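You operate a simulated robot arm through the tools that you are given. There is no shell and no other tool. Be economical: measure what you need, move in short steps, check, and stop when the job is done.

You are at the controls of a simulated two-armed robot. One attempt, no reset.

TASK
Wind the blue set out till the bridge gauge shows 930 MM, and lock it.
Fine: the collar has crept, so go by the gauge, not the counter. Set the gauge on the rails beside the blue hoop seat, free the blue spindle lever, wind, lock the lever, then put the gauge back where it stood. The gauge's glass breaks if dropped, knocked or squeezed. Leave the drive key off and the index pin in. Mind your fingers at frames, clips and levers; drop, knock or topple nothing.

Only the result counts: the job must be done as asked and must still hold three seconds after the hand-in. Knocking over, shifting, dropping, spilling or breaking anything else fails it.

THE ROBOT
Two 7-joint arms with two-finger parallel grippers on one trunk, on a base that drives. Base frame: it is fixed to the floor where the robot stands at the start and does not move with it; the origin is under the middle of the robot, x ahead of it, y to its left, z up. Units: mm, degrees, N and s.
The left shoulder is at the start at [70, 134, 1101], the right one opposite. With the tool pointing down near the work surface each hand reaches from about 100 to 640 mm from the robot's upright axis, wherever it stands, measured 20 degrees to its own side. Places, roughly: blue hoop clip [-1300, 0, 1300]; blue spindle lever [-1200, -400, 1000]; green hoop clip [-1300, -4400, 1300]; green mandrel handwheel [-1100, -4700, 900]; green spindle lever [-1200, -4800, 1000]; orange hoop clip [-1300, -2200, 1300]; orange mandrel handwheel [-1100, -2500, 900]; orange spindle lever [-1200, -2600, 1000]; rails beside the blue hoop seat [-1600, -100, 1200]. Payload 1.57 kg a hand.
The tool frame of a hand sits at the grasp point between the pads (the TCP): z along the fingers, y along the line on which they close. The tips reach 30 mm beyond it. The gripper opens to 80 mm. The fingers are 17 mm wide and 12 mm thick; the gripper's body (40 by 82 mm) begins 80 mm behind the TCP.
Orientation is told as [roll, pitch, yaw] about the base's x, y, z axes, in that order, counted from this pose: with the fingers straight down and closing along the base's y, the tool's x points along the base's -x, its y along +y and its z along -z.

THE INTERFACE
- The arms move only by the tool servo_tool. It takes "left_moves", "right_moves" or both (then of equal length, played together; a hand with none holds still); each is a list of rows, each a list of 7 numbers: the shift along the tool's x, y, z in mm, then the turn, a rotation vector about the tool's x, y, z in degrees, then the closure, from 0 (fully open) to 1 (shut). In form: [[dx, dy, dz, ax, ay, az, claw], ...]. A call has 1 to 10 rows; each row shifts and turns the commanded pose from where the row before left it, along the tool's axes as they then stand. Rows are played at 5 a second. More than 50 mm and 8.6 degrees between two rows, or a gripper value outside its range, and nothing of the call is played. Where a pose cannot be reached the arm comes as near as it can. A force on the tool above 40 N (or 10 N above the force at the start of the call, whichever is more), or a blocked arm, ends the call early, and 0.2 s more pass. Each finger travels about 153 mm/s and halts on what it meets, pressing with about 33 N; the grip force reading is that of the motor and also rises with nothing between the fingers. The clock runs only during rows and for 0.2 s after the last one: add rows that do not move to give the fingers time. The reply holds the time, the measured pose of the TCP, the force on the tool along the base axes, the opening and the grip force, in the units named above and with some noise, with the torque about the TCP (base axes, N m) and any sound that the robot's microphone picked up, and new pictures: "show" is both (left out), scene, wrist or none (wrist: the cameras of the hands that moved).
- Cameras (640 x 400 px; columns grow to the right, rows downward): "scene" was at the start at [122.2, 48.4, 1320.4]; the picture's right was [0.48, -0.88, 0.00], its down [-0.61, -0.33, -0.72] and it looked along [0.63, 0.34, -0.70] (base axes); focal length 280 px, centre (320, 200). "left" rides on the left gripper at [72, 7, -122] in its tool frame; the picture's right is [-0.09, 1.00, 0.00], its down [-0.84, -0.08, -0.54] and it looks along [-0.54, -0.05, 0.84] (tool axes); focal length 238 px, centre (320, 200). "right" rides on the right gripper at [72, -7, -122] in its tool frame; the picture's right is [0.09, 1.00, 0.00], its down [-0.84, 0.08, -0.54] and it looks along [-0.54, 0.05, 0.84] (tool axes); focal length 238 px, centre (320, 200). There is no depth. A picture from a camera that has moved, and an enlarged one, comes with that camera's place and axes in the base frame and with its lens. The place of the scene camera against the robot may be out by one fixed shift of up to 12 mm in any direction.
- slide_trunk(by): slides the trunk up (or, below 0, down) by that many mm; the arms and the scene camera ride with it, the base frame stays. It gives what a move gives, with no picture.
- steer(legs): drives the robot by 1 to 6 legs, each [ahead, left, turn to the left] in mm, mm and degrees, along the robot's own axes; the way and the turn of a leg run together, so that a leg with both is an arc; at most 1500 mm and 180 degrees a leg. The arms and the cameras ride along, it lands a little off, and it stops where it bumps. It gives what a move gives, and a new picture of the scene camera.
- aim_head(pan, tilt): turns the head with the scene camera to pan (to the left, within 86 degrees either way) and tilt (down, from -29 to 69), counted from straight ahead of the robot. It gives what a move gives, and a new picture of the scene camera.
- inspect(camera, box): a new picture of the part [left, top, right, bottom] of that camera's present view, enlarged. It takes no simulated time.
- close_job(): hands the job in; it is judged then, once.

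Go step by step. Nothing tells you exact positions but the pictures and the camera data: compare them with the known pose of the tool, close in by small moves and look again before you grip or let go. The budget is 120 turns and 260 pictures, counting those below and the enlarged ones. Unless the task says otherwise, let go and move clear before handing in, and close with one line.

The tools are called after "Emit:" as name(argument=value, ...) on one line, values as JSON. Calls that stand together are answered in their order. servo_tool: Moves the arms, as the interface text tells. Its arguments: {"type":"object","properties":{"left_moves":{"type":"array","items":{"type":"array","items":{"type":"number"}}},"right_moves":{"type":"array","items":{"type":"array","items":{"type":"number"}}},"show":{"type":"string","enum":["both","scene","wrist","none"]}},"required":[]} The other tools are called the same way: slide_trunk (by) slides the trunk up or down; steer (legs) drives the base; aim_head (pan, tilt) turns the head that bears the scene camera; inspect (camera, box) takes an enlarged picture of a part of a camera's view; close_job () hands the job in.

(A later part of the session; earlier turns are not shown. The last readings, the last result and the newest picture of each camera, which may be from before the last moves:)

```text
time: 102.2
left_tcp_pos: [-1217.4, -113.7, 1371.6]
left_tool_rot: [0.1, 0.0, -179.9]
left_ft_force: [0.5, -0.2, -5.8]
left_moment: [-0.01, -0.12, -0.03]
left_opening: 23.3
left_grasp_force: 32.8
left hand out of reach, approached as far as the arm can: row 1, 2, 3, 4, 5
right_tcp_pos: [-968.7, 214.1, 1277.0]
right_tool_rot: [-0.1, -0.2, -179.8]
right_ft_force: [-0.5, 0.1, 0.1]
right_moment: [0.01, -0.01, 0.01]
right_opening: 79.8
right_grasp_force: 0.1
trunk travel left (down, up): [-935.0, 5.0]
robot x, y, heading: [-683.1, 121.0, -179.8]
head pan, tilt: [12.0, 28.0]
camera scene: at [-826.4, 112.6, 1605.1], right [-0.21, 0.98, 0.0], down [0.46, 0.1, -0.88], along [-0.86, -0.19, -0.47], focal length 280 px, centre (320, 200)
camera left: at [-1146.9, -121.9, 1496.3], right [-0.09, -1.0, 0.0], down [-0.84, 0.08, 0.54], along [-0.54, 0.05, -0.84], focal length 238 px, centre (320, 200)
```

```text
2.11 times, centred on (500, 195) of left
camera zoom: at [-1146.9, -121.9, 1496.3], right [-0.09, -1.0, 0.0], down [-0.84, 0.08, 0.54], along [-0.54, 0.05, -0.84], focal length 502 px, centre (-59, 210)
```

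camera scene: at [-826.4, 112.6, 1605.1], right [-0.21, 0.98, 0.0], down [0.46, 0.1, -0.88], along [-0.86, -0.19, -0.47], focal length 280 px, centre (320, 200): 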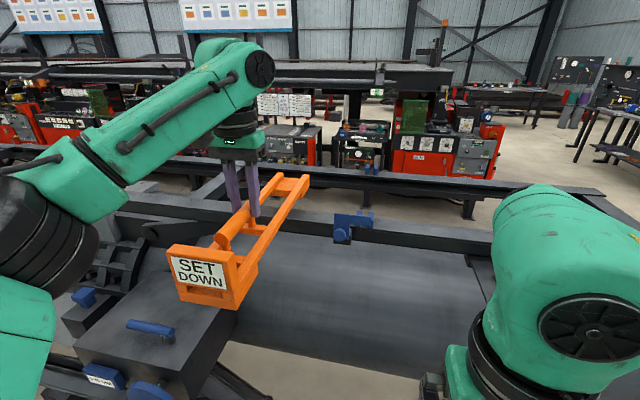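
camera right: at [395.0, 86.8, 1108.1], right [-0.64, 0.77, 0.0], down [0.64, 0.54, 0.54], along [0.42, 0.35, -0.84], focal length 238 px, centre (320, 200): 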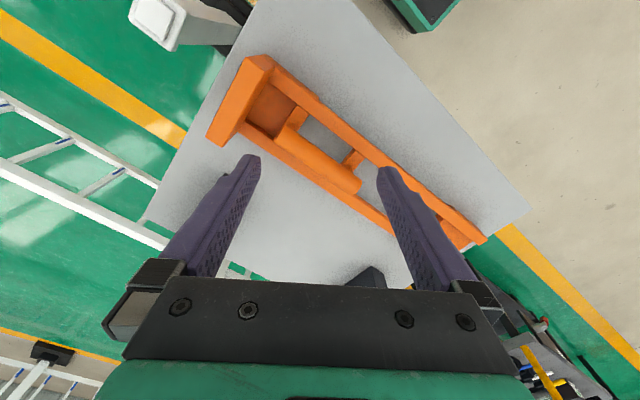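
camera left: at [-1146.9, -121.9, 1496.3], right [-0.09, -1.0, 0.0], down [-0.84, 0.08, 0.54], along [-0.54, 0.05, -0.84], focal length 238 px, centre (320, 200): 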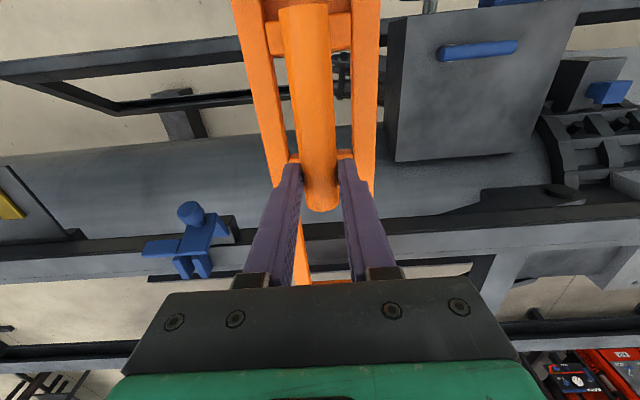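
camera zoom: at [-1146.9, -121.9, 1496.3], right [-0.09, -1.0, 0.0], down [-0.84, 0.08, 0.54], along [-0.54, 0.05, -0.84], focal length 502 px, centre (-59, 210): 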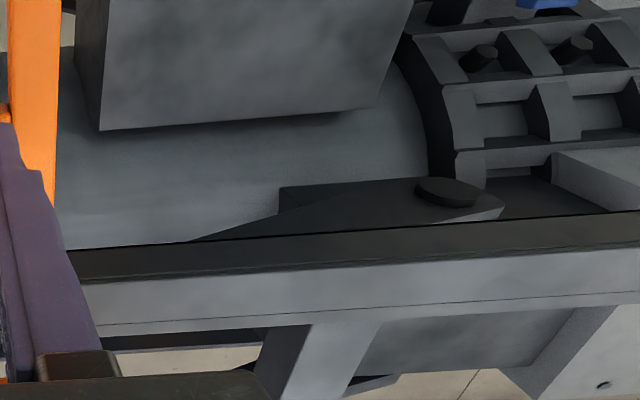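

The reach limit is ~585 mm at this height; rails seem at x≈-1390…-1740, top z≈1237, so I must stand closer. I look down to see how much room the base has.

Emit:
aim_head(pan=-10, tilt=69)

```text
time: 103.2
left_tcp_pos: [-1219.4, -114.4, 1372.3]
left_tool_rot: [0.0, 0.0, -179.8]
left_ft_force: [-0.5, 0.1, -5.3]
left_moment: [0.01, -0.15, 0.01]
left_opening: 23.4
left_grasp_force: 32.8
right_tcp_pos: [-970.7, 213.6, 1276.9]
right_tool_rot: [-0.1, -0.3, -179.8]
right_ft_force: [-0.5, 0.3, 0.7]
right_moment: [0.0, 0.02, 0.01]
right_opening: 80.1
right_grasp_force: 0.0
trunk travel left (down, up): [-935.0, 5.0]
robot x, y, heading: [-689.5, 125.3, -179.8]
head pan, tilt: [-10.0, 68.8]
camera scene: at [-794.0, 140.9, 1550.4], right [0.17, 0.99, 0.0], down [0.92, -0.16, -0.36], along [-0.36, 0.06, -0.93], focal length 280 px, centre (320, 200)
```

scene: 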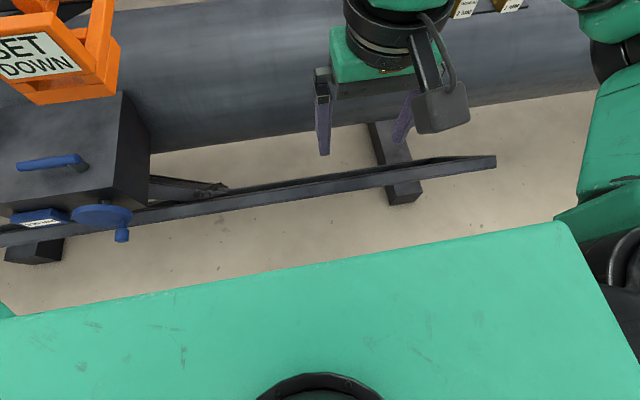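

Bar at z≈815, x≈-1126 is the nearest obstacle; the floor is free here. I retract the arm slightly, shift left, recentre the hand, then step forward.

Emit:
servo_tool(left_moves=[[15, 0, 0, 0, 0, 0, 0.9], [20, 0, 0, 0, 0, 0, 0.9], [0, 0, 0, 0, 0, 0, 0.9]], show="none")

Emit:
steer(legs=[[0, 80, 0]])

Emit:
servo_tool(left_moves=[[0, -20, 0, 0, 0, 0, 0.9], [0, -25, 0, 0, 0, 0, 0.9], [0, -25, 0, 0, 0, 0, 0.9], [0, -10, 0, 0, 0, 0, 0.9], [0, 0, 0, 0, 0, 0, 0.9]], show="none")

Emit:
steer(legs=[[130, 0, 0]])

```text
time: 104.0
left_tcp_pos: [-1185.2, -113.8, 1372.2]
left_tool_rot: [0.0, 0.2, -179.9]
left_ft_force: [-1.3, 1.0, -5.4]
left_moment: [-0.01, -0.14, 0.0]
left_opening: 23.5
left_grasp_force: 33.1
right_tcp_pos: [-971.2, 214.0, 1277.4]
right_tool_rot: [-0.1, -0.2, -179.8]
right_ft_force: [-1.2, -0.2, -0.1]
right_moment: [0.03, 0.0, 0.0]
right_opening: 80.1
right_grasp_force: 0.1
trunk travel left (down, up): [-935.0, 5.0]
robot x, y, heading: [-691.3, 121.1, -179.9]
head pan, tilt: [-10.0, 68.8]
```

```text
time: 105.1
left_tcp_pos: [-1184.8, -180.9, 1374.2]
left_tool_rot: [0.6, 0.0, 180.1]
left_ft_force: [-1.1, 1.3, -3.9]
left_moment: [-0.05, -0.13, -0.02]
left_opening: 23.4
left_grasp_force: 32.7
right_tcp_pos: [-969.7, 146.4, 1276.0]
right_tool_rot: [0.4, -0.1, -179.8]
right_ft_force: [0.0, 0.8, -0.1]
right_moment: [-0.08, -0.01, 0.03]
right_opening: 79.8
right_grasp_force: 0.1
trunk travel left (down, up): [-935.0, 5.0]
robot x, y, heading: [-688.2, 47.6, -179.8]
head pan, tilt: [-10.0, 68.8]
camera scene: at [-793.3, 76.6, 1550.3], right [0.17, 0.98, -0.01], down [0.92, -0.16, -0.36], along [-0.36, 0.05, -0.93], focal length 280 px, centre (320, 200)
```

scene: 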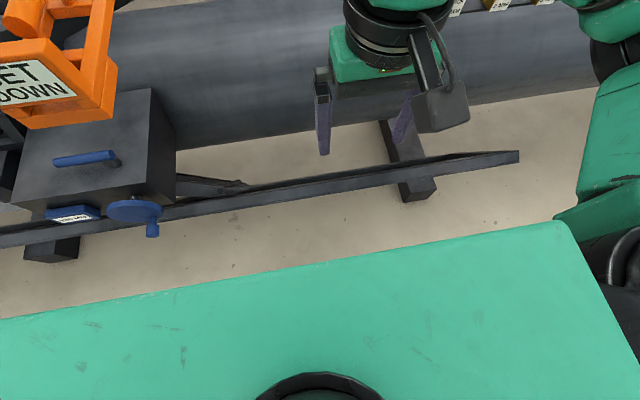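

```text
time: 106.3
left_tcp_pos: [-1185.5, -117.6, 1371.2]
left_tool_rot: [-0.2, 0.0, -179.8]
left_ft_force: [-0.2, -0.3, -5.4]
left_moment: [0.0, -0.12, -0.04]
left_opening: 23.5
left_grasp_force: 33.1
left hand out of reach, approached as far as the arm can: row 4
right_tcp_pos: [-970.5, 135.6, 1276.7]
right_tool_rot: [0.0, -0.2, -179.8]
right_ft_force: [-0.3, 0.2, -0.1]
right_moment: [-0.01, 0.01, 0.02]
right_opening: 80.0
right_grasp_force: 0.1
trunk travel left (down, up): [-935.0, 5.0]
robot x, y, heading: [-684.1, 41.6, -179.8]
head pan, tilt: [-10.0, 68.8]
```

```text
time: 107.6
left_tcp_pos: [-1312.9, -118.4, 1373.4]
left_tool_rot: [-0.2, -0.2, -179.9]
left_ft_force: [0.4, -0.5, -5.6]
left_moment: [0.0, -0.13, 0.01]
left_opening: 23.2
left_grasp_force: 33.1
right_tcp_pos: [-1097.8, 134.7, 1278.6]
right_tool_rot: [-0.1, -0.5, -179.8]
right_ft_force: [0.0, 0.5, 0.0]
right_moment: [0.01, 0.05, 0.0]
right_opening: 80.1
right_grasp_force: 0.0
trunk travel left (down, up): [-935.0, 5.0]
robot x, y, heading: [-823.0, 49.0, -180.1]
head pan, tilt: [-10.0, 68.8]
camera scene: at [-920.5, 62.6, 1550.8], right [0.17, 0.98, 0.0], down [0.92, -0.16, -0.36], along [-0.36, 0.06, -0.93], focal length 280 px, centre (320, 200)
```

scene: 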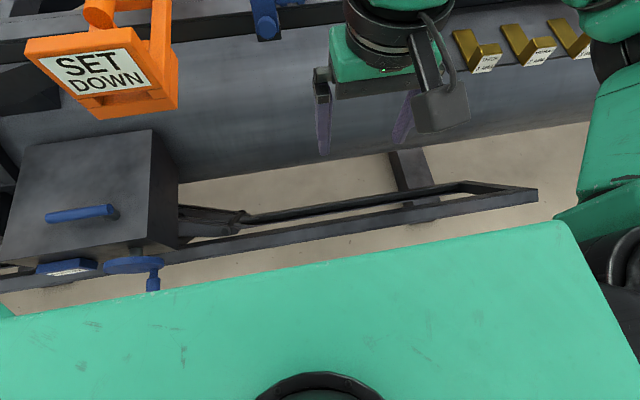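

Still clear. I tuck the right hand back and step 80 mm more, then look at the rails from the wrist.

Emit:
servo_tool(right_moves=[[30, 0, -20, 0, 0, 0, 0], [30, 0, -20, 0, 0, 0, 0], [30, 0, -20, 0, 0, 0, 0], [0, 0, 0, 0, 0, 0, 0]], show="none")

Emit:
steer(legs=[[80, 0, 0]])

Emit:
inspect(camera="left", box=[0, 0, 640, 400])

Emit:
aim_head(pan=20, tilt=33)

```text
time: 108.6
left_tcp_pos: [-1318.8, -118.1, 1371.6]
left_tool_rot: [-0.1, 0.1, -179.9]
left_ft_force: [-1.2, 0.3, -5.2]
left_moment: [0.04, -0.15, 0.03]
left_opening: 23.5
left_grasp_force: 33.3
right_tcp_pos: [-1012.8, 136.2, 1336.4]
right_tool_rot: [-0.1, -0.1, -179.8]
right_ft_force: [-0.6, 0.7, -0.6]
right_moment: [0.0, -0.04, 0.0]
right_opening: 79.7
right_grasp_force: 0.0
trunk travel left (down, up): [-935.0, 5.0]
robot x, y, heading: [-817.2, 41.5, -179.6]
head pan, tilt: [-10.0, 68.8]
```

```text
time: 109.6
left_tcp_pos: [-1383.8, -118.4, 1377.3]
left_tool_rot: [-0.1, -0.5, -180.0]
left_ft_force: [1.5, -0.2, -4.8]
left_moment: [-0.02, -0.07, -0.01]
left_opening: 23.5
left_grasp_force: 32.6
right_tcp_pos: [-1078.7, 135.3, 1338.0]
right_tool_rot: [-0.1, -0.8, -179.8]
right_ft_force: [1.2, 0.1, 0.3]
right_moment: [-0.01, 0.11, -0.04]
right_opening: 80.2
right_grasp_force: 0.0
trunk travel left (down, up): [-935.0, 5.0]
robot x, y, heading: [-898.7, 40.4, -179.8]
head pan, tilt: [-10.0, 68.8]
camera scene: at [-991.1, 62.7, 1551.5], right [0.17, 0.99, 0.0], down [0.92, -0.16, -0.37], along [-0.36, 0.06, -0.93], focal length 280 px, centre (320, 200)
```

scene: 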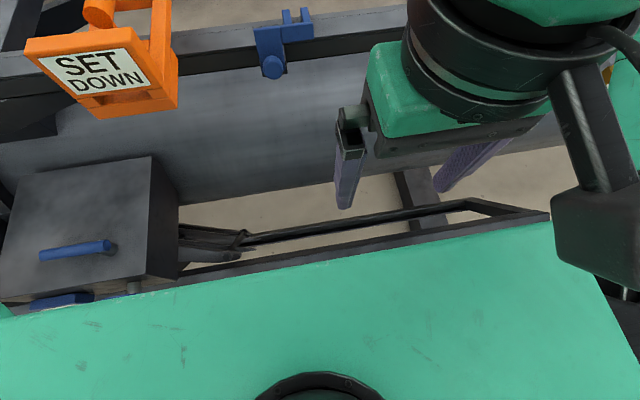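

```text
1.00 times, centred on (320, 200) of left (not enlarged: the box is as wide or as high as the picture)
camera zoom: at [-1311.0, -126.2, 1500.8], right [-0.09, -1.0, 0.0], down [-0.83, 0.08, 0.55], along [-0.55, 0.05, -0.83], focal length 238 px, centre (320, 200)
```

zoom: 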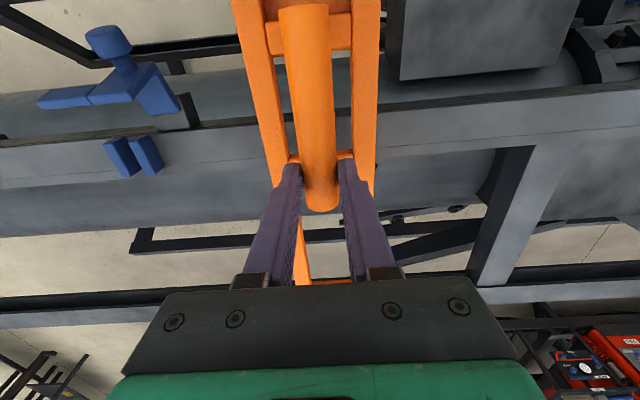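

```text
time: 110.7
left_tcp_pos: [-1398.5, -119.1, 1371.0]
left_tool_rot: [-0.2, 0.1, -179.9]
left_ft_force: [-0.6, -0.4, -5.6]
left_moment: [0.01, -0.15, 0.0]
left_opening: 23.5
left_grasp_force: 32.7
right_tcp_pos: [-1094.7, 134.5, 1335.9]
right_tool_rot: [0.0, -0.2, -179.8]
right_ft_force: [-0.7, -0.9, 0.3]
right_moment: [-0.01, 0.04, -0.01]
right_opening: 79.9
right_grasp_force: 0.0
trunk travel left (down, up): [-935.0, 5.0]
robot x, y, heading: [-900.0, 43.7, -180.1]
head pan, tilt: [20.0, 33.0]
camera scene: at [-1037.4, 22.4, 1596.7], right [-0.34, 0.94, 0.0], down [0.52, 0.19, -0.84], along [-0.79, -0.29, -0.55], focal length 280 px, centre (320, 200)
```

scene: 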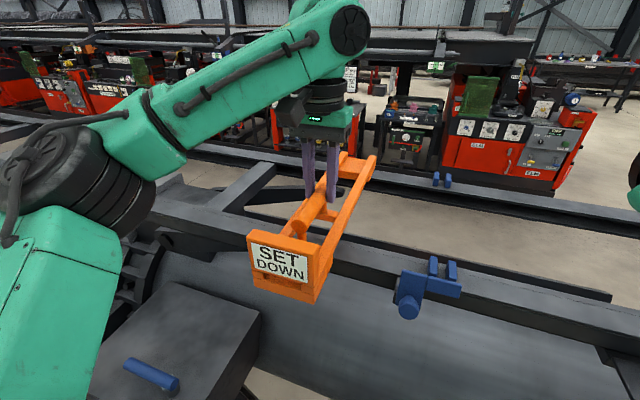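

Emit:
inspect(camera="left", box=[340, 60, 640, 310])

Emit:
inspect(camera="scene", box=[180, 120, 500, 330])

```text
1.60 times, centred on (490, 185) of left
camera zoom: at [-1328.0, -126.4, 1495.4], right [-0.09, -1.0, 0.0], down [-0.84, 0.07, 0.54], along [-0.54, 0.05, -0.84], focal length 381 px, centre (48, 224)
```

zoom: 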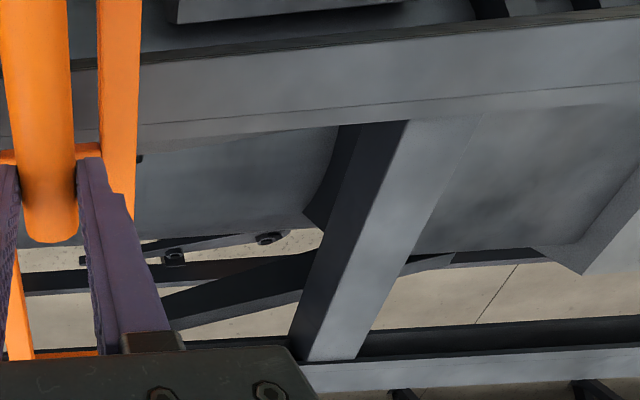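

```text
1.90 times, centred on (340, 225) of scene
camera zoom: at [-1037.4, 22.4, 1596.7], right [-0.34, 0.94, 0.0], down [0.52, 0.19, -0.84], along [-0.79, -0.29, -0.55], focal length 534 px, centre (282, 152)
```

zoom: 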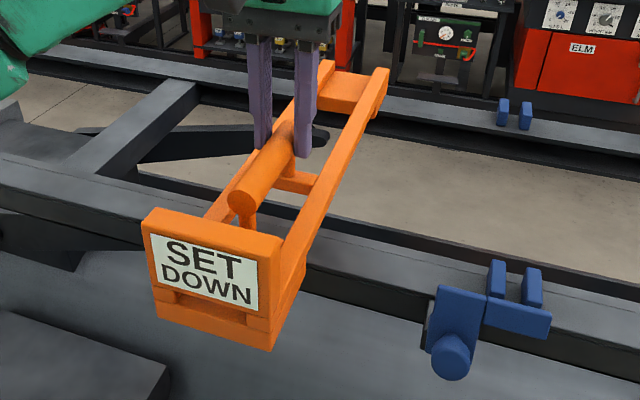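

The front rail top spans about x -1379…-1425 at z≈1247 and the rear one -1682…-1734. I extend the arm toward the centre and lower somewhat.

Emit:
servo_tool(left_moves=[[-15, 0, 3, 0, 0, 0, 0.9], [-20, 0, 4, 0, 0, 0, 0.9], [-20, 0, 5, 0, 0, 0, 0.9], [-15, 0, 3, 0, 0, 0, 0.9], [0, 0, 0, 0, 0, 0, 0.9]], show="scene")

Emit:
inspect(camera="scene", box=[180, 120, 500, 330])

```text
time: 111.8
left_tcp_pos: [-1402.1, -123.9, 1367.4]
left_tool_rot: [-0.2, -0.1, -179.9]
left_ft_force: [0.1, -0.4, -5.0]
left_moment: [-0.03, -0.16, 0.0]
left_opening: 23.8
left_grasp_force: 32.7
left hand out of reach, approached as far as the arm can: row 1, 2, 3, 4
right_tcp_pos: [-1091.0, 135.1, 1334.5]
right_tool_rot: [-0.1, -0.1, -179.8]
right_ft_force: [-0.8, 0.1, 0.1]
right_moment: [0.0, 0.01, 0.0]
right_opening: 80.1
right_grasp_force: 0.2
trunk travel left (down, up): [-935.0, 5.0]
robot x, y, heading: [-900.8, 44.5, -179.9]
head pan, tilt: [20.0, 33.0]
camera scene: at [-1034.4, 22.3, 1597.1], right [-0.34, 0.94, 0.0], down [0.51, 0.19, -0.84], along [-0.79, -0.29, -0.55], focal length 280 px, centre (320, 200)
```

scene: 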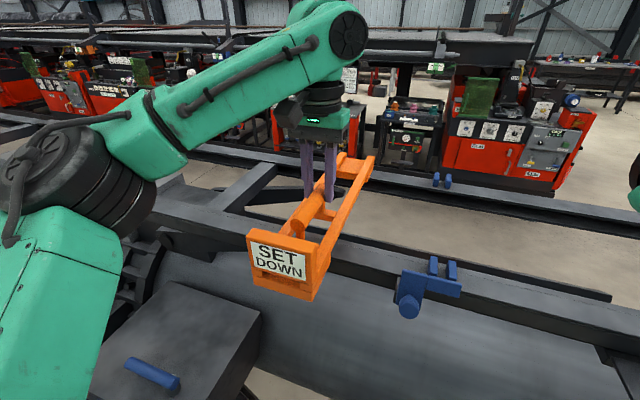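

```text
1.90 times, centred on (340, 225) of scene
camera zoom: at [-1034.4, 22.3, 1597.1], right [-0.34, 0.94, 0.0], down [0.51, 0.19, -0.84], along [-0.79, -0.29, -0.55], focal length 534 px, centre (282, 152)
```

zoom: 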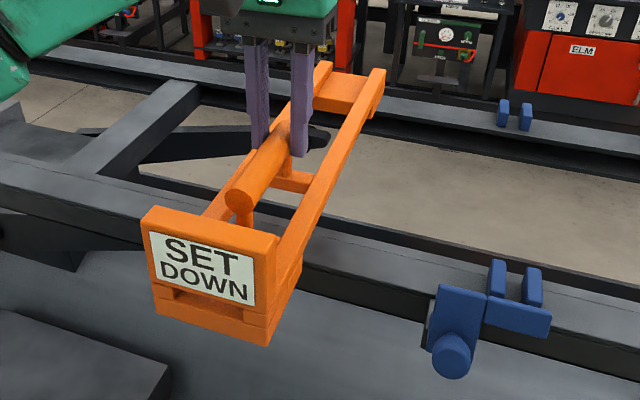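

The left arm needs more sideways angle to reach. I back off, raise the gauge, and will approach turned about 25° to the right so the left shoulder leads.

Emit:
steer(legs=[[-350, 0, 0]])

Emit:
servo_tool(left_moves=[[10, 0, -15, 0, 0, 0, 0.9], [0, 15, -20, 0, 0, 0, 0.9], [0, 25, -15, 0, 0, 0, 0.9], [0, 25, 0, 0, 0, 0, 0.9], [0, 20, 0, 0, 0, 0, 0.9], [0, 0, 0, 0, 0, 0, 0.9]], show="none")

Emit:
steer(legs=[[0, 0, -25]])

Emit:
servo_tool(left_moves=[[0, 0, 0, 0, 0, -5, 0.9], [0, 0, 0, 0, 0, -8, 0.9], [0, 0, 0, 0, 0, -8, 0.9], [0, 0, 0, 0, 0, -4, 0.9], [0, 0, 0, 0, 0, 0, 0.9]], show="scene")

```text
time: 114.1
left_tcp_pos: [-1053.5, -124.5, 1366.2]
left_tool_rot: [-0.2, 0.0, -179.8]
left_ft_force: [0.4, 0.3, -5.4]
left_moment: [-0.01, -0.12, 0.0]
left_opening: 23.2
left_grasp_force: 33.2
right_tcp_pos: [-741.1, 135.5, 1334.5]
right_tool_rot: [-0.1, -0.1, -179.8]
right_ft_force: [0.4, 1.0, 1.0]
right_moment: [-0.03, -0.02, 0.03]
right_opening: 80.1
right_grasp_force: 0.2
trunk travel left (down, up): [-935.0, 5.0]
robot x, y, heading: [-543.2, 47.7, -179.7]
head pan, tilt: [20.0, 33.0]
camera scene: at [-684.6, 23.1, 1596.7], right [-0.35, 0.94, 0.0], down [0.51, 0.19, -0.84], along [-0.79, -0.29, -0.55], focal length 280 px, centre (320, 200)
```

scene: 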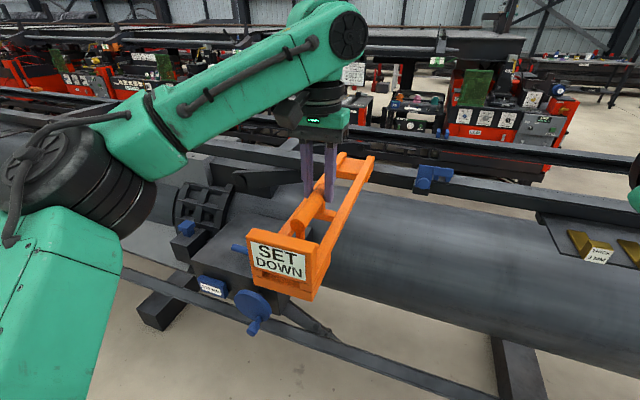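

```text
time: 115.5
left_tcp_pos: [-1040.3, -207.2, 1417.5]
left_tool_rot: [0.0, 0.1, -179.8]
left_ft_force: [0.1, -0.2, -4.8]
left_moment: [0.03, -0.15, 0.0]
left_opening: 23.5
left_grasp_force: 32.6
right_tcp_pos: [-737.9, 137.0, 1335.4]
right_tool_rot: [-0.1, 0.0, -179.7]
right_ft_force: [-0.1, -0.9, 0.9]
right_moment: [-0.04, -0.03, -0.05]
right_opening: 80.2
right_grasp_force: 0.0
trunk travel left (down, up): [-935.0, 5.0]
robot x, y, heading: [-546.3, 44.6, -179.9]
head pan, tilt: [20.0, 33.0]
```

```text
time: 117.2
left_tcp_pos: [-1100.6, 21.1, 1417.2]
left_tool_rot: [-0.2, -0.1, 155.4]
left_ft_force: [-0.1, 0.5, -5.5]
left_moment: [-0.02, -0.12, 0.0]
left_opening: 23.2
left_grasp_force: 32.9
right_tcp_pos: [-681.6, 206.4, 1335.9]
right_tool_rot: [-0.2, -0.2, 155.4]
right_ft_force: [-0.1, -0.1, -0.6]
right_moment: [-0.03, -0.03, -0.02]
right_opening: 80.1
right_grasp_force: 0.1
trunk travel left (down, up): [-935.0, 5.0]
robot x, y, heading: [-545.8, 45.2, 155.4]
head pan, tilt: [20.0, 33.0]
camera scene: at [-681.8, 80.9, 1597.1], right [0.08, 1.0, 0.0], down [0.54, -0.04, -0.84], along [-0.84, 0.07, -0.55], focal length 280 px, centre (320, 200)
```

scene: 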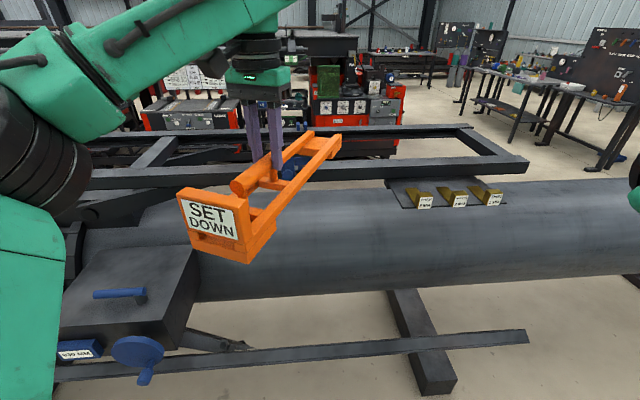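

```text
time: 118.4
left_tcp_pos: [-1101.5, 22.3, 1417.8]
left_tool_rot: [-0.1, 0.0, -179.7]
left_ft_force: [-0.4, -0.7, -5.0]
left_moment: [0.01, -0.13, 0.0]
left_opening: 23.6
left_grasp_force: 33.4
right_tcp_pos: [-682.1, 207.9, 1335.7]
right_tool_rot: [-0.1, -0.1, 155.4]
right_ft_force: [0.5, -0.1, -0.8]
right_moment: [-0.01, 0.01, -0.02]
right_opening: 79.9
right_grasp_force: 0.1
trunk travel left (down, up): [-935.0, 5.0]
robot x, y, heading: [-546.8, 45.0, 155.3]
head pan, tilt: [20.0, 33.0]
camera scene: at [-681.5, 82.5, 1597.1], right [0.08, 1.0, 0.0], down [0.54, -0.04, -0.84], along [-0.84, 0.07, -0.55], focal length 280 px, centre (320, 200)
```

scene: 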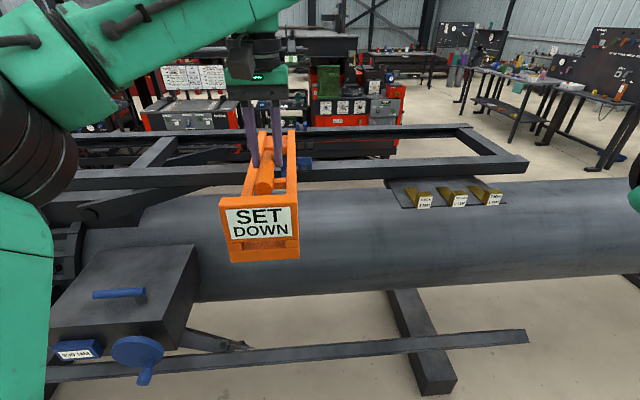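

Now aligned again. I test the extension here before driving in.

Emit:
servo_tool(left_moves=[[-15, 0, 0, 0, 0, 0, 0.9], [-20, 0, 0, 0, 0, 0, 0.9], [-20, 0, 0, 0, 0, 0, 0.9], [0, 0, 0, 0, 0, 0, 0.9]], show="none")

```text
time: 119.4
left_tcp_pos: [-1138.1, 12.1, 1404.9]
left_tool_rot: [-0.2, 0.0, -179.6]
left_ft_force: [-0.4, 0.5, -5.8]
left_moment: [0.0, -0.16, 0.02]
left_opening: 23.6
left_grasp_force: 32.5
left hand out of reach, approached as far as the arm can: row 2, 3
right_tcp_pos: [-680.9, 207.6, 1336.5]
right_tool_rot: [-0.2, -0.2, 155.5]
right_ft_force: [-0.1, 0.1, 0.5]
right_moment: [-0.01, -0.02, 0.0]
right_opening: 79.8
right_grasp_force: 0.2
trunk travel left (down, up): [-935.0, 5.0]
robot x, y, heading: [-545.5, 44.2, 155.6]
head pan, tilt: [20.0, 33.0]
```

Emit:
servo_tool(left_moves=[[15, -8, -10, 0, 0, 0, 0.9], [12, 0, -3, 0, 0, 0, 0.9], [0, 0, 0, 0, 0, 0, 0.9]], show="none")

Emit:
steer(legs=[[0, 242, 0], [150, 0, 0]])

Emit:
aim_head(pan=20, tilt=69)

```text
time: 120.2
left_tcp_pos: [-1110.7, 20.4, 1418.1]
left_tool_rot: [-0.1, 0.1, -179.5]
left_ft_force: [-0.6, 0.0, -5.4]
left_moment: [0.01, -0.18, 0.02]
left_opening: 23.4
left_grasp_force: 32.9
right_tcp_pos: [-682.2, 207.2, 1335.6]
right_tool_rot: [-0.2, -0.2, 155.4]
right_ft_force: [0.1, 0.0, 0.1]
right_moment: [0.02, 0.04, 0.04]
right_opening: 80.1
right_grasp_force: 0.0
trunk travel left (down, up): [-935.0, 5.0]
robot x, y, heading: [-545.0, 46.6, 155.5]
head pan, tilt: [20.0, 33.0]
```

```text
time: 122.9
left_tcp_pos: [-1340.5, -135.9, 1419.6]
left_tool_rot: [-0.3, -0.2, -179.9]
left_ft_force: [0.4, 0.6, -4.3]
left_moment: [0.01, -0.1, -0.01]
left_opening: 23.5
left_grasp_force: 32.5
right_tcp_pos: [-911.7, 50.5, 1336.7]
right_tool_rot: [-0.2, -0.4, 155.4]
right_ft_force: [-0.5, -0.8, -0.1]
right_moment: [-0.01, 0.02, 0.01]
right_opening: 79.8
right_grasp_force: 0.2
trunk travel left (down, up): [-935.0, 5.0]
robot x, y, heading: [-783.1, -111.5, 155.0]
head pan, tilt: [20.0, 33.0]
camera scene: at [-910.9, -75.5, 1597.6], right [0.08, 1.0, 0.0], down [0.54, -0.04, -0.84], along [-0.84, 0.07, -0.54], focal length 280 px, centre (320, 200)
```

scene: 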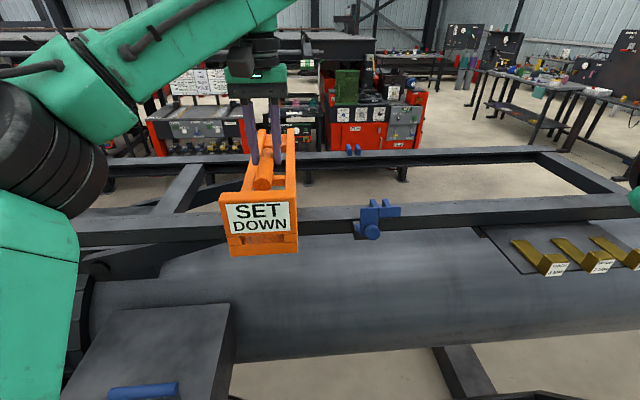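

```text
time: 124.0
left_tcp_pos: [-1344.4, -132.4, 1416.8]
left_tool_rot: [-0.1, 0.0, -179.8]
left_ft_force: [-1.0, 0.6, -5.8]
left_moment: [-0.03, -0.12, 0.0]
left_opening: 23.2
left_grasp_force: 33.0
right_tcp_pos: [-918.4, 55.3, 1332.4]
right_tool_rot: [-0.4, -0.2, 155.2]
right_ft_force: [-0.4, -0.6, 0.3]
right_moment: [0.02, -0.02, -0.02]
right_opening: 80.0
right_grasp_force: 0.0
trunk travel left (down, up): [-935.0, 5.0]
robot x, y, heading: [-781.1, -113.7, 155.1]
head pan, tilt: [20.0, 68.8]
camera scene: at [-897.0, -74.6, 1562.6], right [0.06, 1.0, 0.0], down [0.84, -0.05, -0.54], along [-0.53, 0.03, -0.84], focal length 280 px, centre (320, 200)
```

scene: 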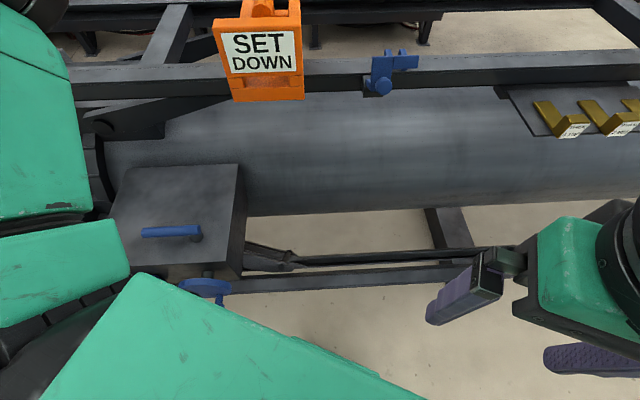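

Emit:
steer(legs=[[95, 0, 0]])

Emit:
aim_head(pan=40, tilt=33)

Emit:
inspect(camera="scene", box=[180, 100, 500, 300])

```text
time: 125.1
left_tcp_pos: [-1419.1, -97.6, 1423.0]
left_tool_rot: [-0.5, -0.6, -179.8]
left_ft_force: [1.6, -0.4, -5.0]
left_moment: [0.05, -0.11, -0.01]
left_opening: 23.2
left_grasp_force: 32.7
right_tcp_pos: [-991.7, 88.8, 1335.4]
right_tool_rot: [-0.4, -0.5, 155.2]
right_ft_force: [0.5, -1.1, -0.5]
right_moment: [0.0, 0.09, 0.0]
right_opening: 80.2
right_grasp_force: 0.2
trunk travel left (down, up): [-935.0, 5.0]
robot x, y, heading: [-865.4, -69.8, 155.2]
head pan, tilt: [20.0, 68.8]
camera scene: at [-968.3, -41.9, 1562.8], right [0.05, 1.0, 0.0], down [0.85, -0.04, -0.53], along [-0.53, 0.03, -0.85], focal length 280 px, centre (320, 200)
```

scene: 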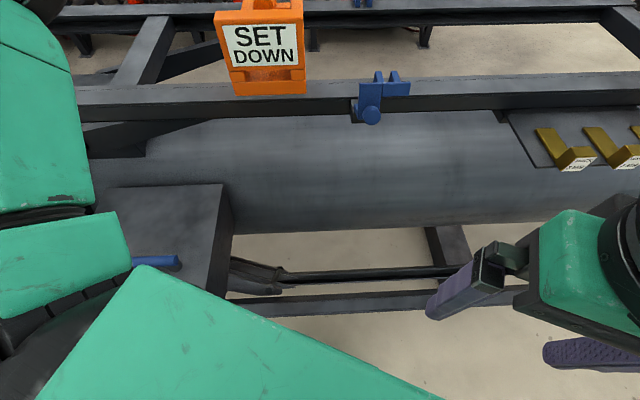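

```text
time: 126.1
left_tcp_pos: [-1432.9, -91.4, 1416.5]
left_tool_rot: [-0.1, 0.1, -179.8]
left_ft_force: [-0.6, -0.8, -4.6]
left_moment: [-0.01, -0.13, -0.01]
left_opening: 23.3
left_grasp_force: 33.2
right_tcp_pos: [-1003.5, 94.3, 1332.2]
right_tool_rot: [-0.5, 0.1, 155.2]
right_ft_force: [-0.3, 0.3, -0.5]
right_moment: [0.02, -0.04, -0.03]
right_opening: 79.8
right_grasp_force: 0.1
trunk travel left (down, up): [-935.0, 5.0]
robot x, y, heading: [-865.2, -69.7, 155.0]
head pan, tilt: [40.0, 33.0]
camera scene: at [-1000.7, -62.0, 1596.7], right [-0.26, 0.97, 0.0], down [0.53, 0.14, -0.84], along [-0.81, -0.22, -0.55], focal length 280 px, centre (320, 200)
```

scene: 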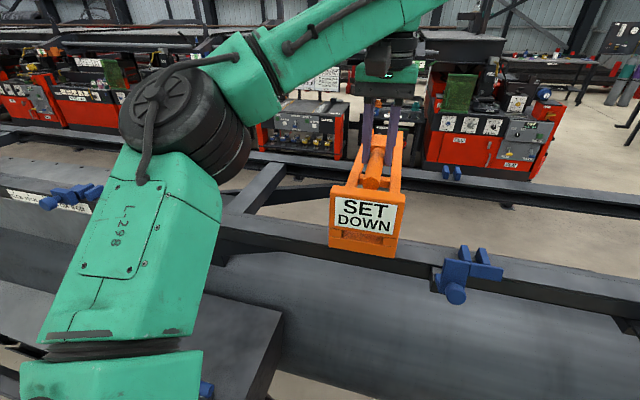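

```text
2.00 times, centred on (340, 200) of scene
camera zoom: at [-1000.7, -62.0, 1596.7], right [-0.26, 0.97, 0.0], down [0.53, 0.14, -0.84], along [-0.81, -0.22, -0.55], focal length 561 px, centre (280, 200)
```

zoom: 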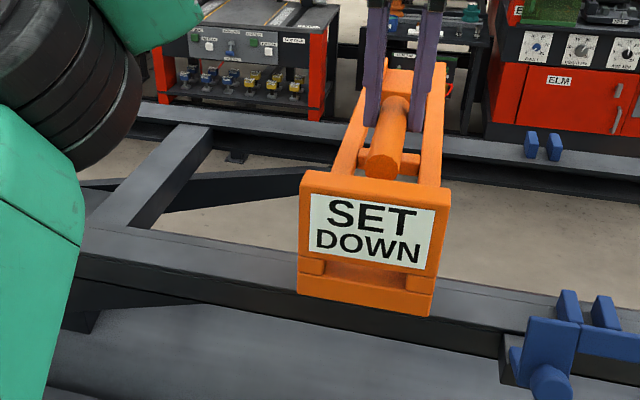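

Good position beside the seat. I extend about 40 mm and lower toward the rails in steps.

Emit:
servo_tool(left_moves=[[-10, 4, 12, 0, 0, 0, 0.9], [-10, 4, 12, 0, 0, 0, 0.9], [-10, 0, 12, 0, 0, 0, 0.9], [-10, 0, 10, 0, 0, 0, 0.9], [0, 0, 0, 0, 0, 0, 0.9]])

Emit:
inspect(camera="scene", box=[240, 130, 480, 280])

```text
time: 127.3
left_tcp_pos: [-1470.0, -102.5, 1371.9]
left_tool_rot: [-0.1, 0.0, -179.8]
left_ft_force: [0.7, 0.0, -5.5]
left_moment: [0.02, -0.11, 0.01]
left_opening: 23.4
left_grasp_force: 32.9
right_tcp_pos: [-1002.6, 93.9, 1333.6]
right_tool_rot: [-0.6, -0.2, 155.2]
right_ft_force: [-0.8, 0.2, 0.7]
right_moment: [0.0, 0.0, 0.0]
right_opening: 79.9
right_grasp_force: 0.0
trunk travel left (down, up): [-935.0, 5.0]
robot x, y, heading: [-864.1, -70.7, 155.3]
head pan, tilt: [40.0, 33.0]
camera scene: at [-998.1, -63.6, 1597.1], right [-0.26, 0.96, 0.0], down [0.53, 0.14, -0.84], along [-0.81, -0.22, -0.55], focal length 280 px, centre (320, 200)
camera left: at [-1398.4, -110.5, 1496.7], right [-0.09, -1.0, 0.0], down [-0.84, 0.07, 0.54], along [-0.54, 0.05, -0.84], focal length 238 px, centre (320, 200)
```

scene: 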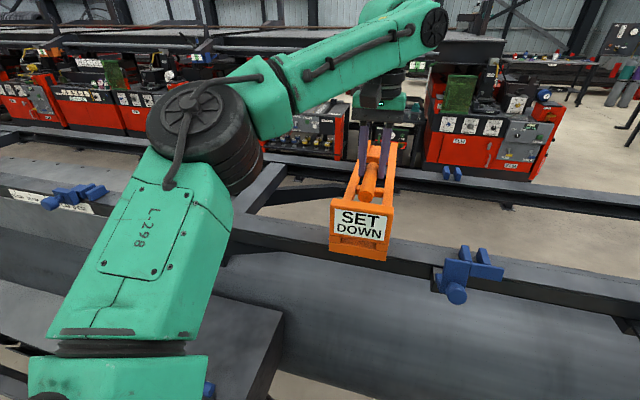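
left: 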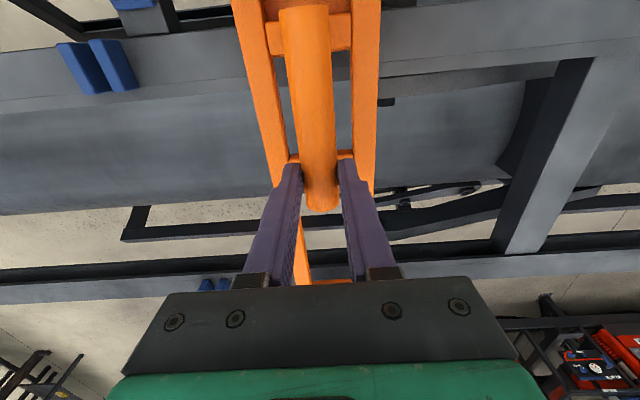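

```text
2.67 times, centred on (360, 205) of scene
camera zoom: at [-998.1, -63.6, 1597.1], right [-0.26, 0.96, 0.0], down [0.53, 0.14, -0.84], along [-0.81, -0.22, -0.55], focal length 747 px, centre (213, 187)
```

zoom: 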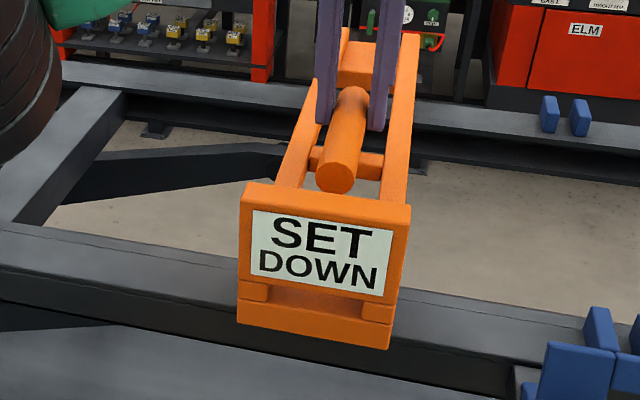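

The feet look about 35 mm short of centred over the rails. I extend and lower a little more.

Emit:
servo_tool(left_moves=[[-10, 0, 5, 0, 0, 0, 0.9], [-10, 0, 5, 0, 0, 0, 0.9], [-8, 0, 5, 0, 0, 0, 0.9], [0, 0, 0, 0, 0, 0, 0.9]], show="none")

Emit:
inspect(camera="scene", box=[240, 130, 480, 280])

Emit:
inspect(camera="left", box=[180, 0, 480, 300])

```text
time: 128.3
left_tcp_pos: [-1485.4, -112.2, 1365.1]
left_tool_rot: [-0.1, 0.1, -179.8]
left_ft_force: [0.7, 0.5, -5.2]
left_moment: [-0.04, -0.1, -0.03]
left_opening: 23.4
left_grasp_force: 33.0
left hand out of reach, approached as far as the arm can: row 2, 3
right_tcp_pos: [-1002.0, 93.4, 1333.5]
right_tool_rot: [-0.5, -0.1, 155.2]
right_ft_force: [-0.4, -0.3, -0.6]
right_moment: [0.02, 0.01, -0.03]
right_opening: 80.2
right_grasp_force: 0.0
trunk travel left (down, up): [-935.0, 5.0]
robot x, y, heading: [-867.4, -68.7, 155.5]
head pan, tilt: [40.0, 33.0]
```

```text
2.67 times, centred on (360, 205) of scene
camera zoom: at [-997.5, -63.2, 1597.1], right [-0.26, 0.96, 0.0], down [0.53, 0.14, -0.84], along [-0.81, -0.22, -0.55], focal length 747 px, centre (213, 187)
```

zoom: 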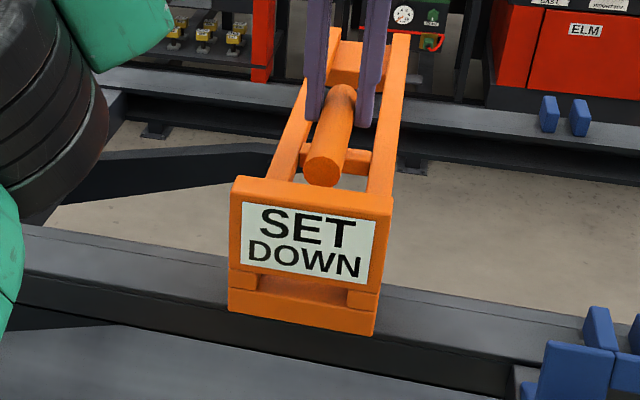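

```text
1.33 times, centred on (330, 150) of left
camera zoom: at [-1413.6, -119.6, 1490.2], right [-0.09, -1.0, 0.0], down [-0.84, 0.07, 0.54], along [-0.54, 0.05, -0.84], focal length 318 px, centre (307, 267)
```

zoom: 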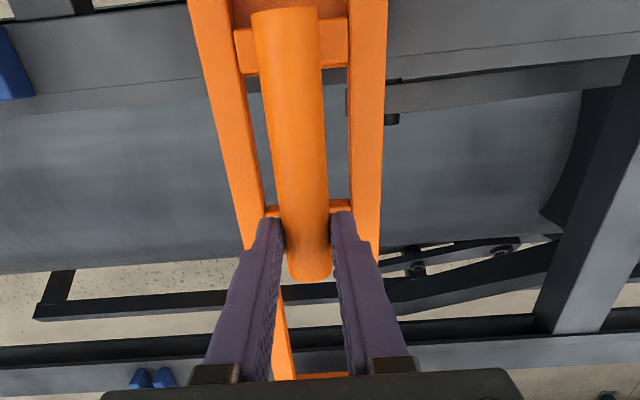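

A small forward step of the base brings it centred; then I'll lower it gently.

Emit:
steer(legs=[[24, 0, 0]])

Emit:
servo_tool(left_moves=[[0, 0, 6, 0, 0, 0, 0.9], [0, 0, 6, 0, 0, 0, 0.9], [0, 0, 0, 0, 0, 0, 0.9]], show="none")

Emit:
inspect(camera="scene", box=[240, 130, 480, 280])

Emit:
inspect(camera="left", box=[180, 0, 480, 300])

```text
time: 129.1
left_tcp_pos: [-1501.1, -105.2, 1368.1]
left_tool_rot: [-0.3, -0.3, -179.6]
left_ft_force: [1.8, 0.0, -5.3]
left_moment: [-0.01, -0.08, 0.0]
left_opening: 23.4
left_grasp_force: 32.7
right_tcp_pos: [-1018.5, 101.2, 1333.5]
right_tool_rot: [-0.5, -0.3, 155.2]
right_ft_force: [1.1, -0.1, 0.8]
right_moment: [0.02, 0.07, 0.02]
right_opening: 79.9
right_grasp_force: 0.1
trunk travel left (down, up): [-935.0, 5.0]
robot x, y, heading: [-887.7, -55.7, 155.1]
head pan, tilt: [40.0, 33.0]
camera scene: at [-1013.6, -56.2, 1597.7], right [-0.26, 0.96, 0.0], down [0.52, 0.14, -0.84], along [-0.81, -0.22, -0.54], focal length 280 px, centre (320, 200)
```

scene: 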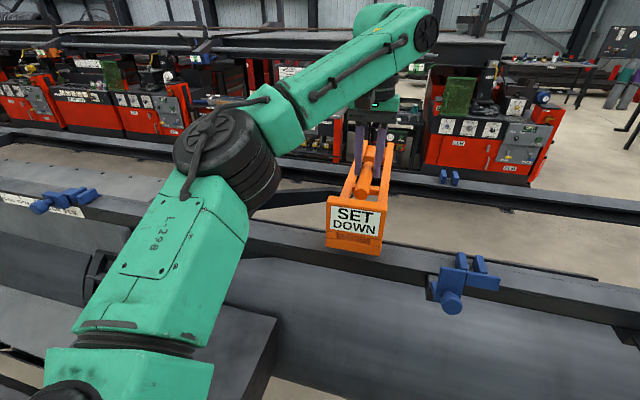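

```text
time: 129.9
left_tcp_pos: [-1506.2, -103.5, 1356.4]
left_tool_rot: [-0.2, -0.1, -179.7]
left_ft_force: [-0.4, 0.1, -5.3]
left_moment: [-0.04, -0.13, 0.0]
left_opening: 23.7
left_grasp_force: 32.9
right_tcp_pos: [-1022.7, 102.7, 1334.8]
right_tool_rot: [-0.5, -0.2, 155.2]
right_ft_force: [0.2, 0.4, -0.7]
right_moment: [0.0, 0.02, -0.04]
right_opening: 79.9
right_grasp_force: 0.1
trunk travel left (down, up): [-935.0, 5.0]
robot x, y, heading: [-885.4, -59.9, 155.2]
head pan, tilt: [40.0, 33.0]
```

```text
2.67 times, centred on (360, 205) of scene
camera zoom: at [-1017.2, -54.3, 1597.4], right [-0.26, 0.96, 0.0], down [0.53, 0.14, -0.84], along [-0.81, -0.22, -0.54], focal length 747 px, centre (213, 187)
```

zoom: 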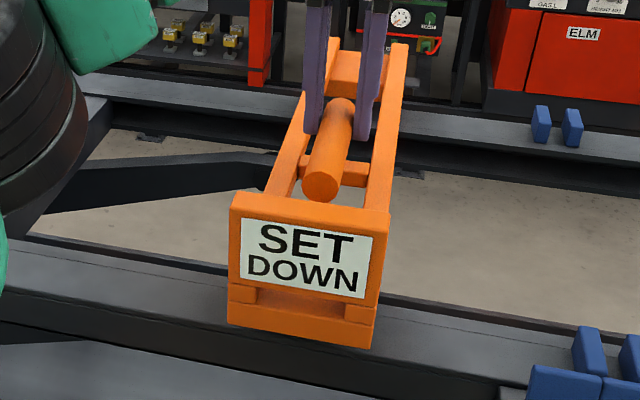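

```text
1.33 times, centred on (330, 150) of left
camera zoom: at [-1433.6, -111.1, 1480.0], right [-0.09, -1.0, 0.0], down [-0.84, 0.07, 0.54], along [-0.54, 0.05, -0.84], focal length 318 px, centre (307, 267)
```

zoom: 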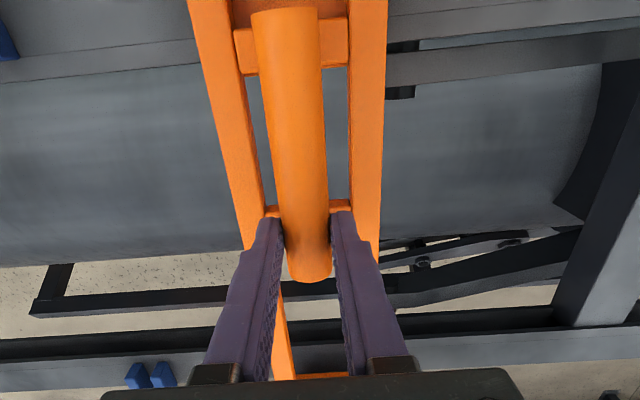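

The near foot now overhangs the front rail evenly. Lowering slowly while watching force.

Emit:
servo_tool(left_moves=[[0, 0, 4, 0, 0, 0, 0.9], [0, 0, 4, 0, 0, 0, 0.9], [0, 0, 3, 0, 0, 0, 0.9], [0, 0, 0, 0, 0, 0, 0.9]], show="none")

Emit:
servo_tool(left_moves=[[0, 0, 2, 0, 0, 0, 0.9], [0, 0, 2, 0, 0, 0, 0.9], [0, 0, 0, 0, 0, 0, 0.9]], show="none")

Emit:
inspect(camera="scene", box=[240, 130, 480, 280])

```text
time: 130.9
left_tcp_pos: [-1507.0, -102.0, 1341.7]
left_tool_rot: [-0.1, 0.0, -179.6]
left_ft_force: [-0.3, 0.2, -5.8]
left_moment: [-0.01, -0.12, 0.02]
left_opening: 23.5
left_grasp_force: 33.1
right_tcp_pos: [-1022.6, 103.6, 1333.8]
right_tool_rot: [-0.5, 0.0, 155.2]
right_ft_force: [0.1, 0.6, 0.6]
right_moment: [0.03, 0.0, -0.04]
right_opening: 80.1
right_grasp_force: 0.2
trunk travel left (down, up): [-935.0, 5.0]
robot x, y, heading: [-884.7, -54.5, 155.5]
head pan, tilt: [40.0, 33.0]
```

```text
time: 131.7
left_tcp_pos: [-1505.7, -102.9, 1339.0]
left_tool_rot: [-0.2, 0.0, -179.7]
left_ft_force: [0.1, 0.0, -4.9]
left_moment: [0.03, -0.13, -0.01]
left_opening: 23.5
left_grasp_force: 33.3
right_tcp_pos: [-1024.0, 104.0, 1333.6]
right_tool_rot: [-0.4, 0.0, 155.3]
right_ft_force: [0.6, -0.9, -0.3]
right_moment: [-0.03, -0.01, 0.02]
right_opening: 80.2
right_grasp_force: 0.0
trunk travel left (down, up): [-935.0, 5.0]
robot x, y, heading: [-887.8, -60.2, 155.5]
head pan, tilt: [40.0, 33.0]
```

```text
2.67 times, centred on (360, 205) of scene
camera zoom: at [-1019.9, -53.3, 1597.1], right [-0.26, 0.96, 0.0], down [0.53, 0.14, -0.84], along [-0.81, -0.22, -0.55], focal length 747 px, centre (213, 187)
```

zoom: 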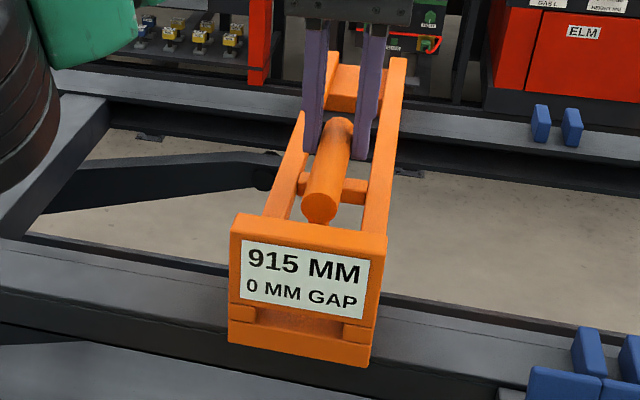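

The gauge already reads 915 MM, 0 MM GAP. I settle it the last millimetres.

Emit:
servo_tool(left_moves=[[0, 0, 1.5, 0, 0, 0, 0.9], [0, 0, 1.5, 0, 0, 0, 0.9], [0, 0, 0, 0, 0, 0, 0.9]], show="none")

Emit:
servo_tool(left_moves=[[0, 0, 1.5, 0, 0, 0, 0.9], [0, 0, 0, 0, 0, 0, 0.9]], show="none")

```text
time: 132.5
left_tcp_pos: [-1507.8, -101.6, 1337.8]
left_tool_rot: [-0.2, -0.2, -179.7]
left_ft_force: [-0.9, -0.1, -0.8]
left_moment: [0.02, 1.03, -0.04]
left_opening: 23.5
left_grasp_force: 32.8
right_tcp_pos: [-1022.8, 103.8, 1334.1]
right_tool_rot: [-0.6, -0.1, 155.2]
right_ft_force: [0.4, 0.4, 0.3]
right_moment: [-0.01, 0.0, 0.0]
right_opening: 80.0
right_grasp_force: 0.0
trunk travel left (down, up): [-935.0, 5.0]
robot x, y, heading: [-889.6, -58.0, 155.2]
head pan, tilt: [40.0, 33.0]
```

```text
time: 133.1
left_tcp_pos: [-1505.7, -100.8, 1336.1]
left_tool_rot: [-0.1, -0.1, -179.8]
left_ft_force: [-4.5, 0.5, 7.2]
left_moment: [-0.03, -0.46, 0.0]
left_opening: 23.5
left_grasp_force: 33.1
right_tcp_pos: [-1022.3, 104.7, 1334.4]
right_tool_rot: [-0.5, -0.1, 155.2]
right_ft_force: [-0.1, -0.8, -0.3]
right_moment: [0.03, 0.0, 0.01]
right_opening: 80.1
right_grasp_force: 0.0
trunk travel left (down, up): [-935.0, 5.0]
robot x, y, heading: [-891.1, -57.1, 155.0]
head pan, tilt: [40.0, 33.0]
```

It has landed. I relieve 1 mm, open gently and check.

Emit:
servo_tool(left_moves=[[0, 0, -1.2, 0, 0, 0, 0.9], [0, 0, 0, 0, 0, 0, 0.65], [0, 0, 0, 0, 0, 0, 0.55], [0, 0, 0, 0, 0, 0, 0.48], [0, 0, 0, 0, 0, 0, 0.48]])

Emit:
inspect(camera="scene", box=[240, 130, 480, 280])

```text
time: 134.3
left_tcp_pos: [-1505.3, -102.9, 1337.6]
left_tool_rot: [-0.2, -0.1, -179.7]
left_ft_force: [-0.5, -0.2, -0.1]
left_moment: [-0.02, 0.02, -0.01]
left_opening: 41.6
left_grasp_force: 0.1
right_tcp_pos: [-1022.3, 103.7, 1333.0]
right_tool_rot: [-0.5, -0.1, 155.1]
right_ft_force: [-0.3, -0.2, -0.3]
right_moment: [0.0, 0.0, -0.02]
right_opening: 80.0
right_grasp_force: 0.0
trunk travel left (down, up): [-935.0, 5.0]
robot x, y, heading: [-887.8, -58.0, 155.3]
head pan, tilt: [40.0, 33.0]
camera scene: at [-1018.4, -53.2, 1597.3], right [-0.26, 0.96, 0.0], down [0.53, 0.14, -0.84], along [-0.81, -0.22, -0.54], focal length 280 px, centre (320, 200)
camera left: at [-1434.2, -110.2, 1460.7], right [-0.09, -1.0, 0.0], down [-0.84, 0.07, 0.54], along [-0.54, 0.05, -0.84], focal length 238 px, centre (320, 200)
```

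scene: 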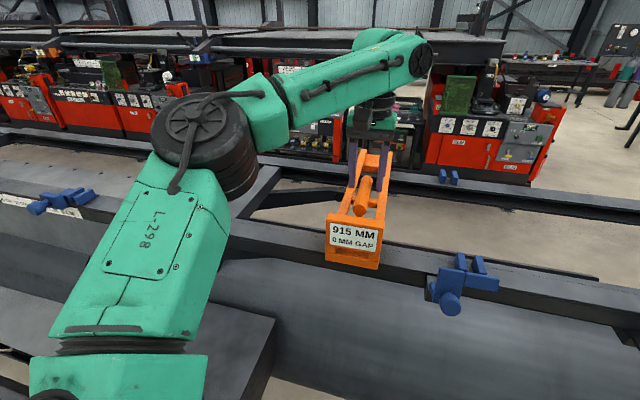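
left: 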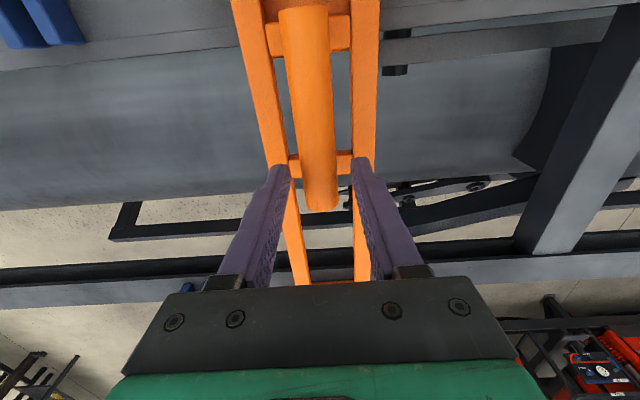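

```text
2.67 times, centred on (360, 205) of scene
camera zoom: at [-1018.4, -53.2, 1597.3], right [-0.26, 0.96, 0.0], down [0.53, 0.14, -0.84], along [-0.81, -0.22, -0.54], focal length 747 px, centre (213, 187)
```

zoom: 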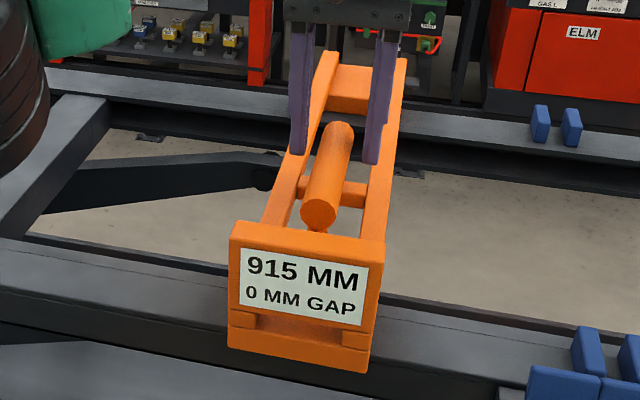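

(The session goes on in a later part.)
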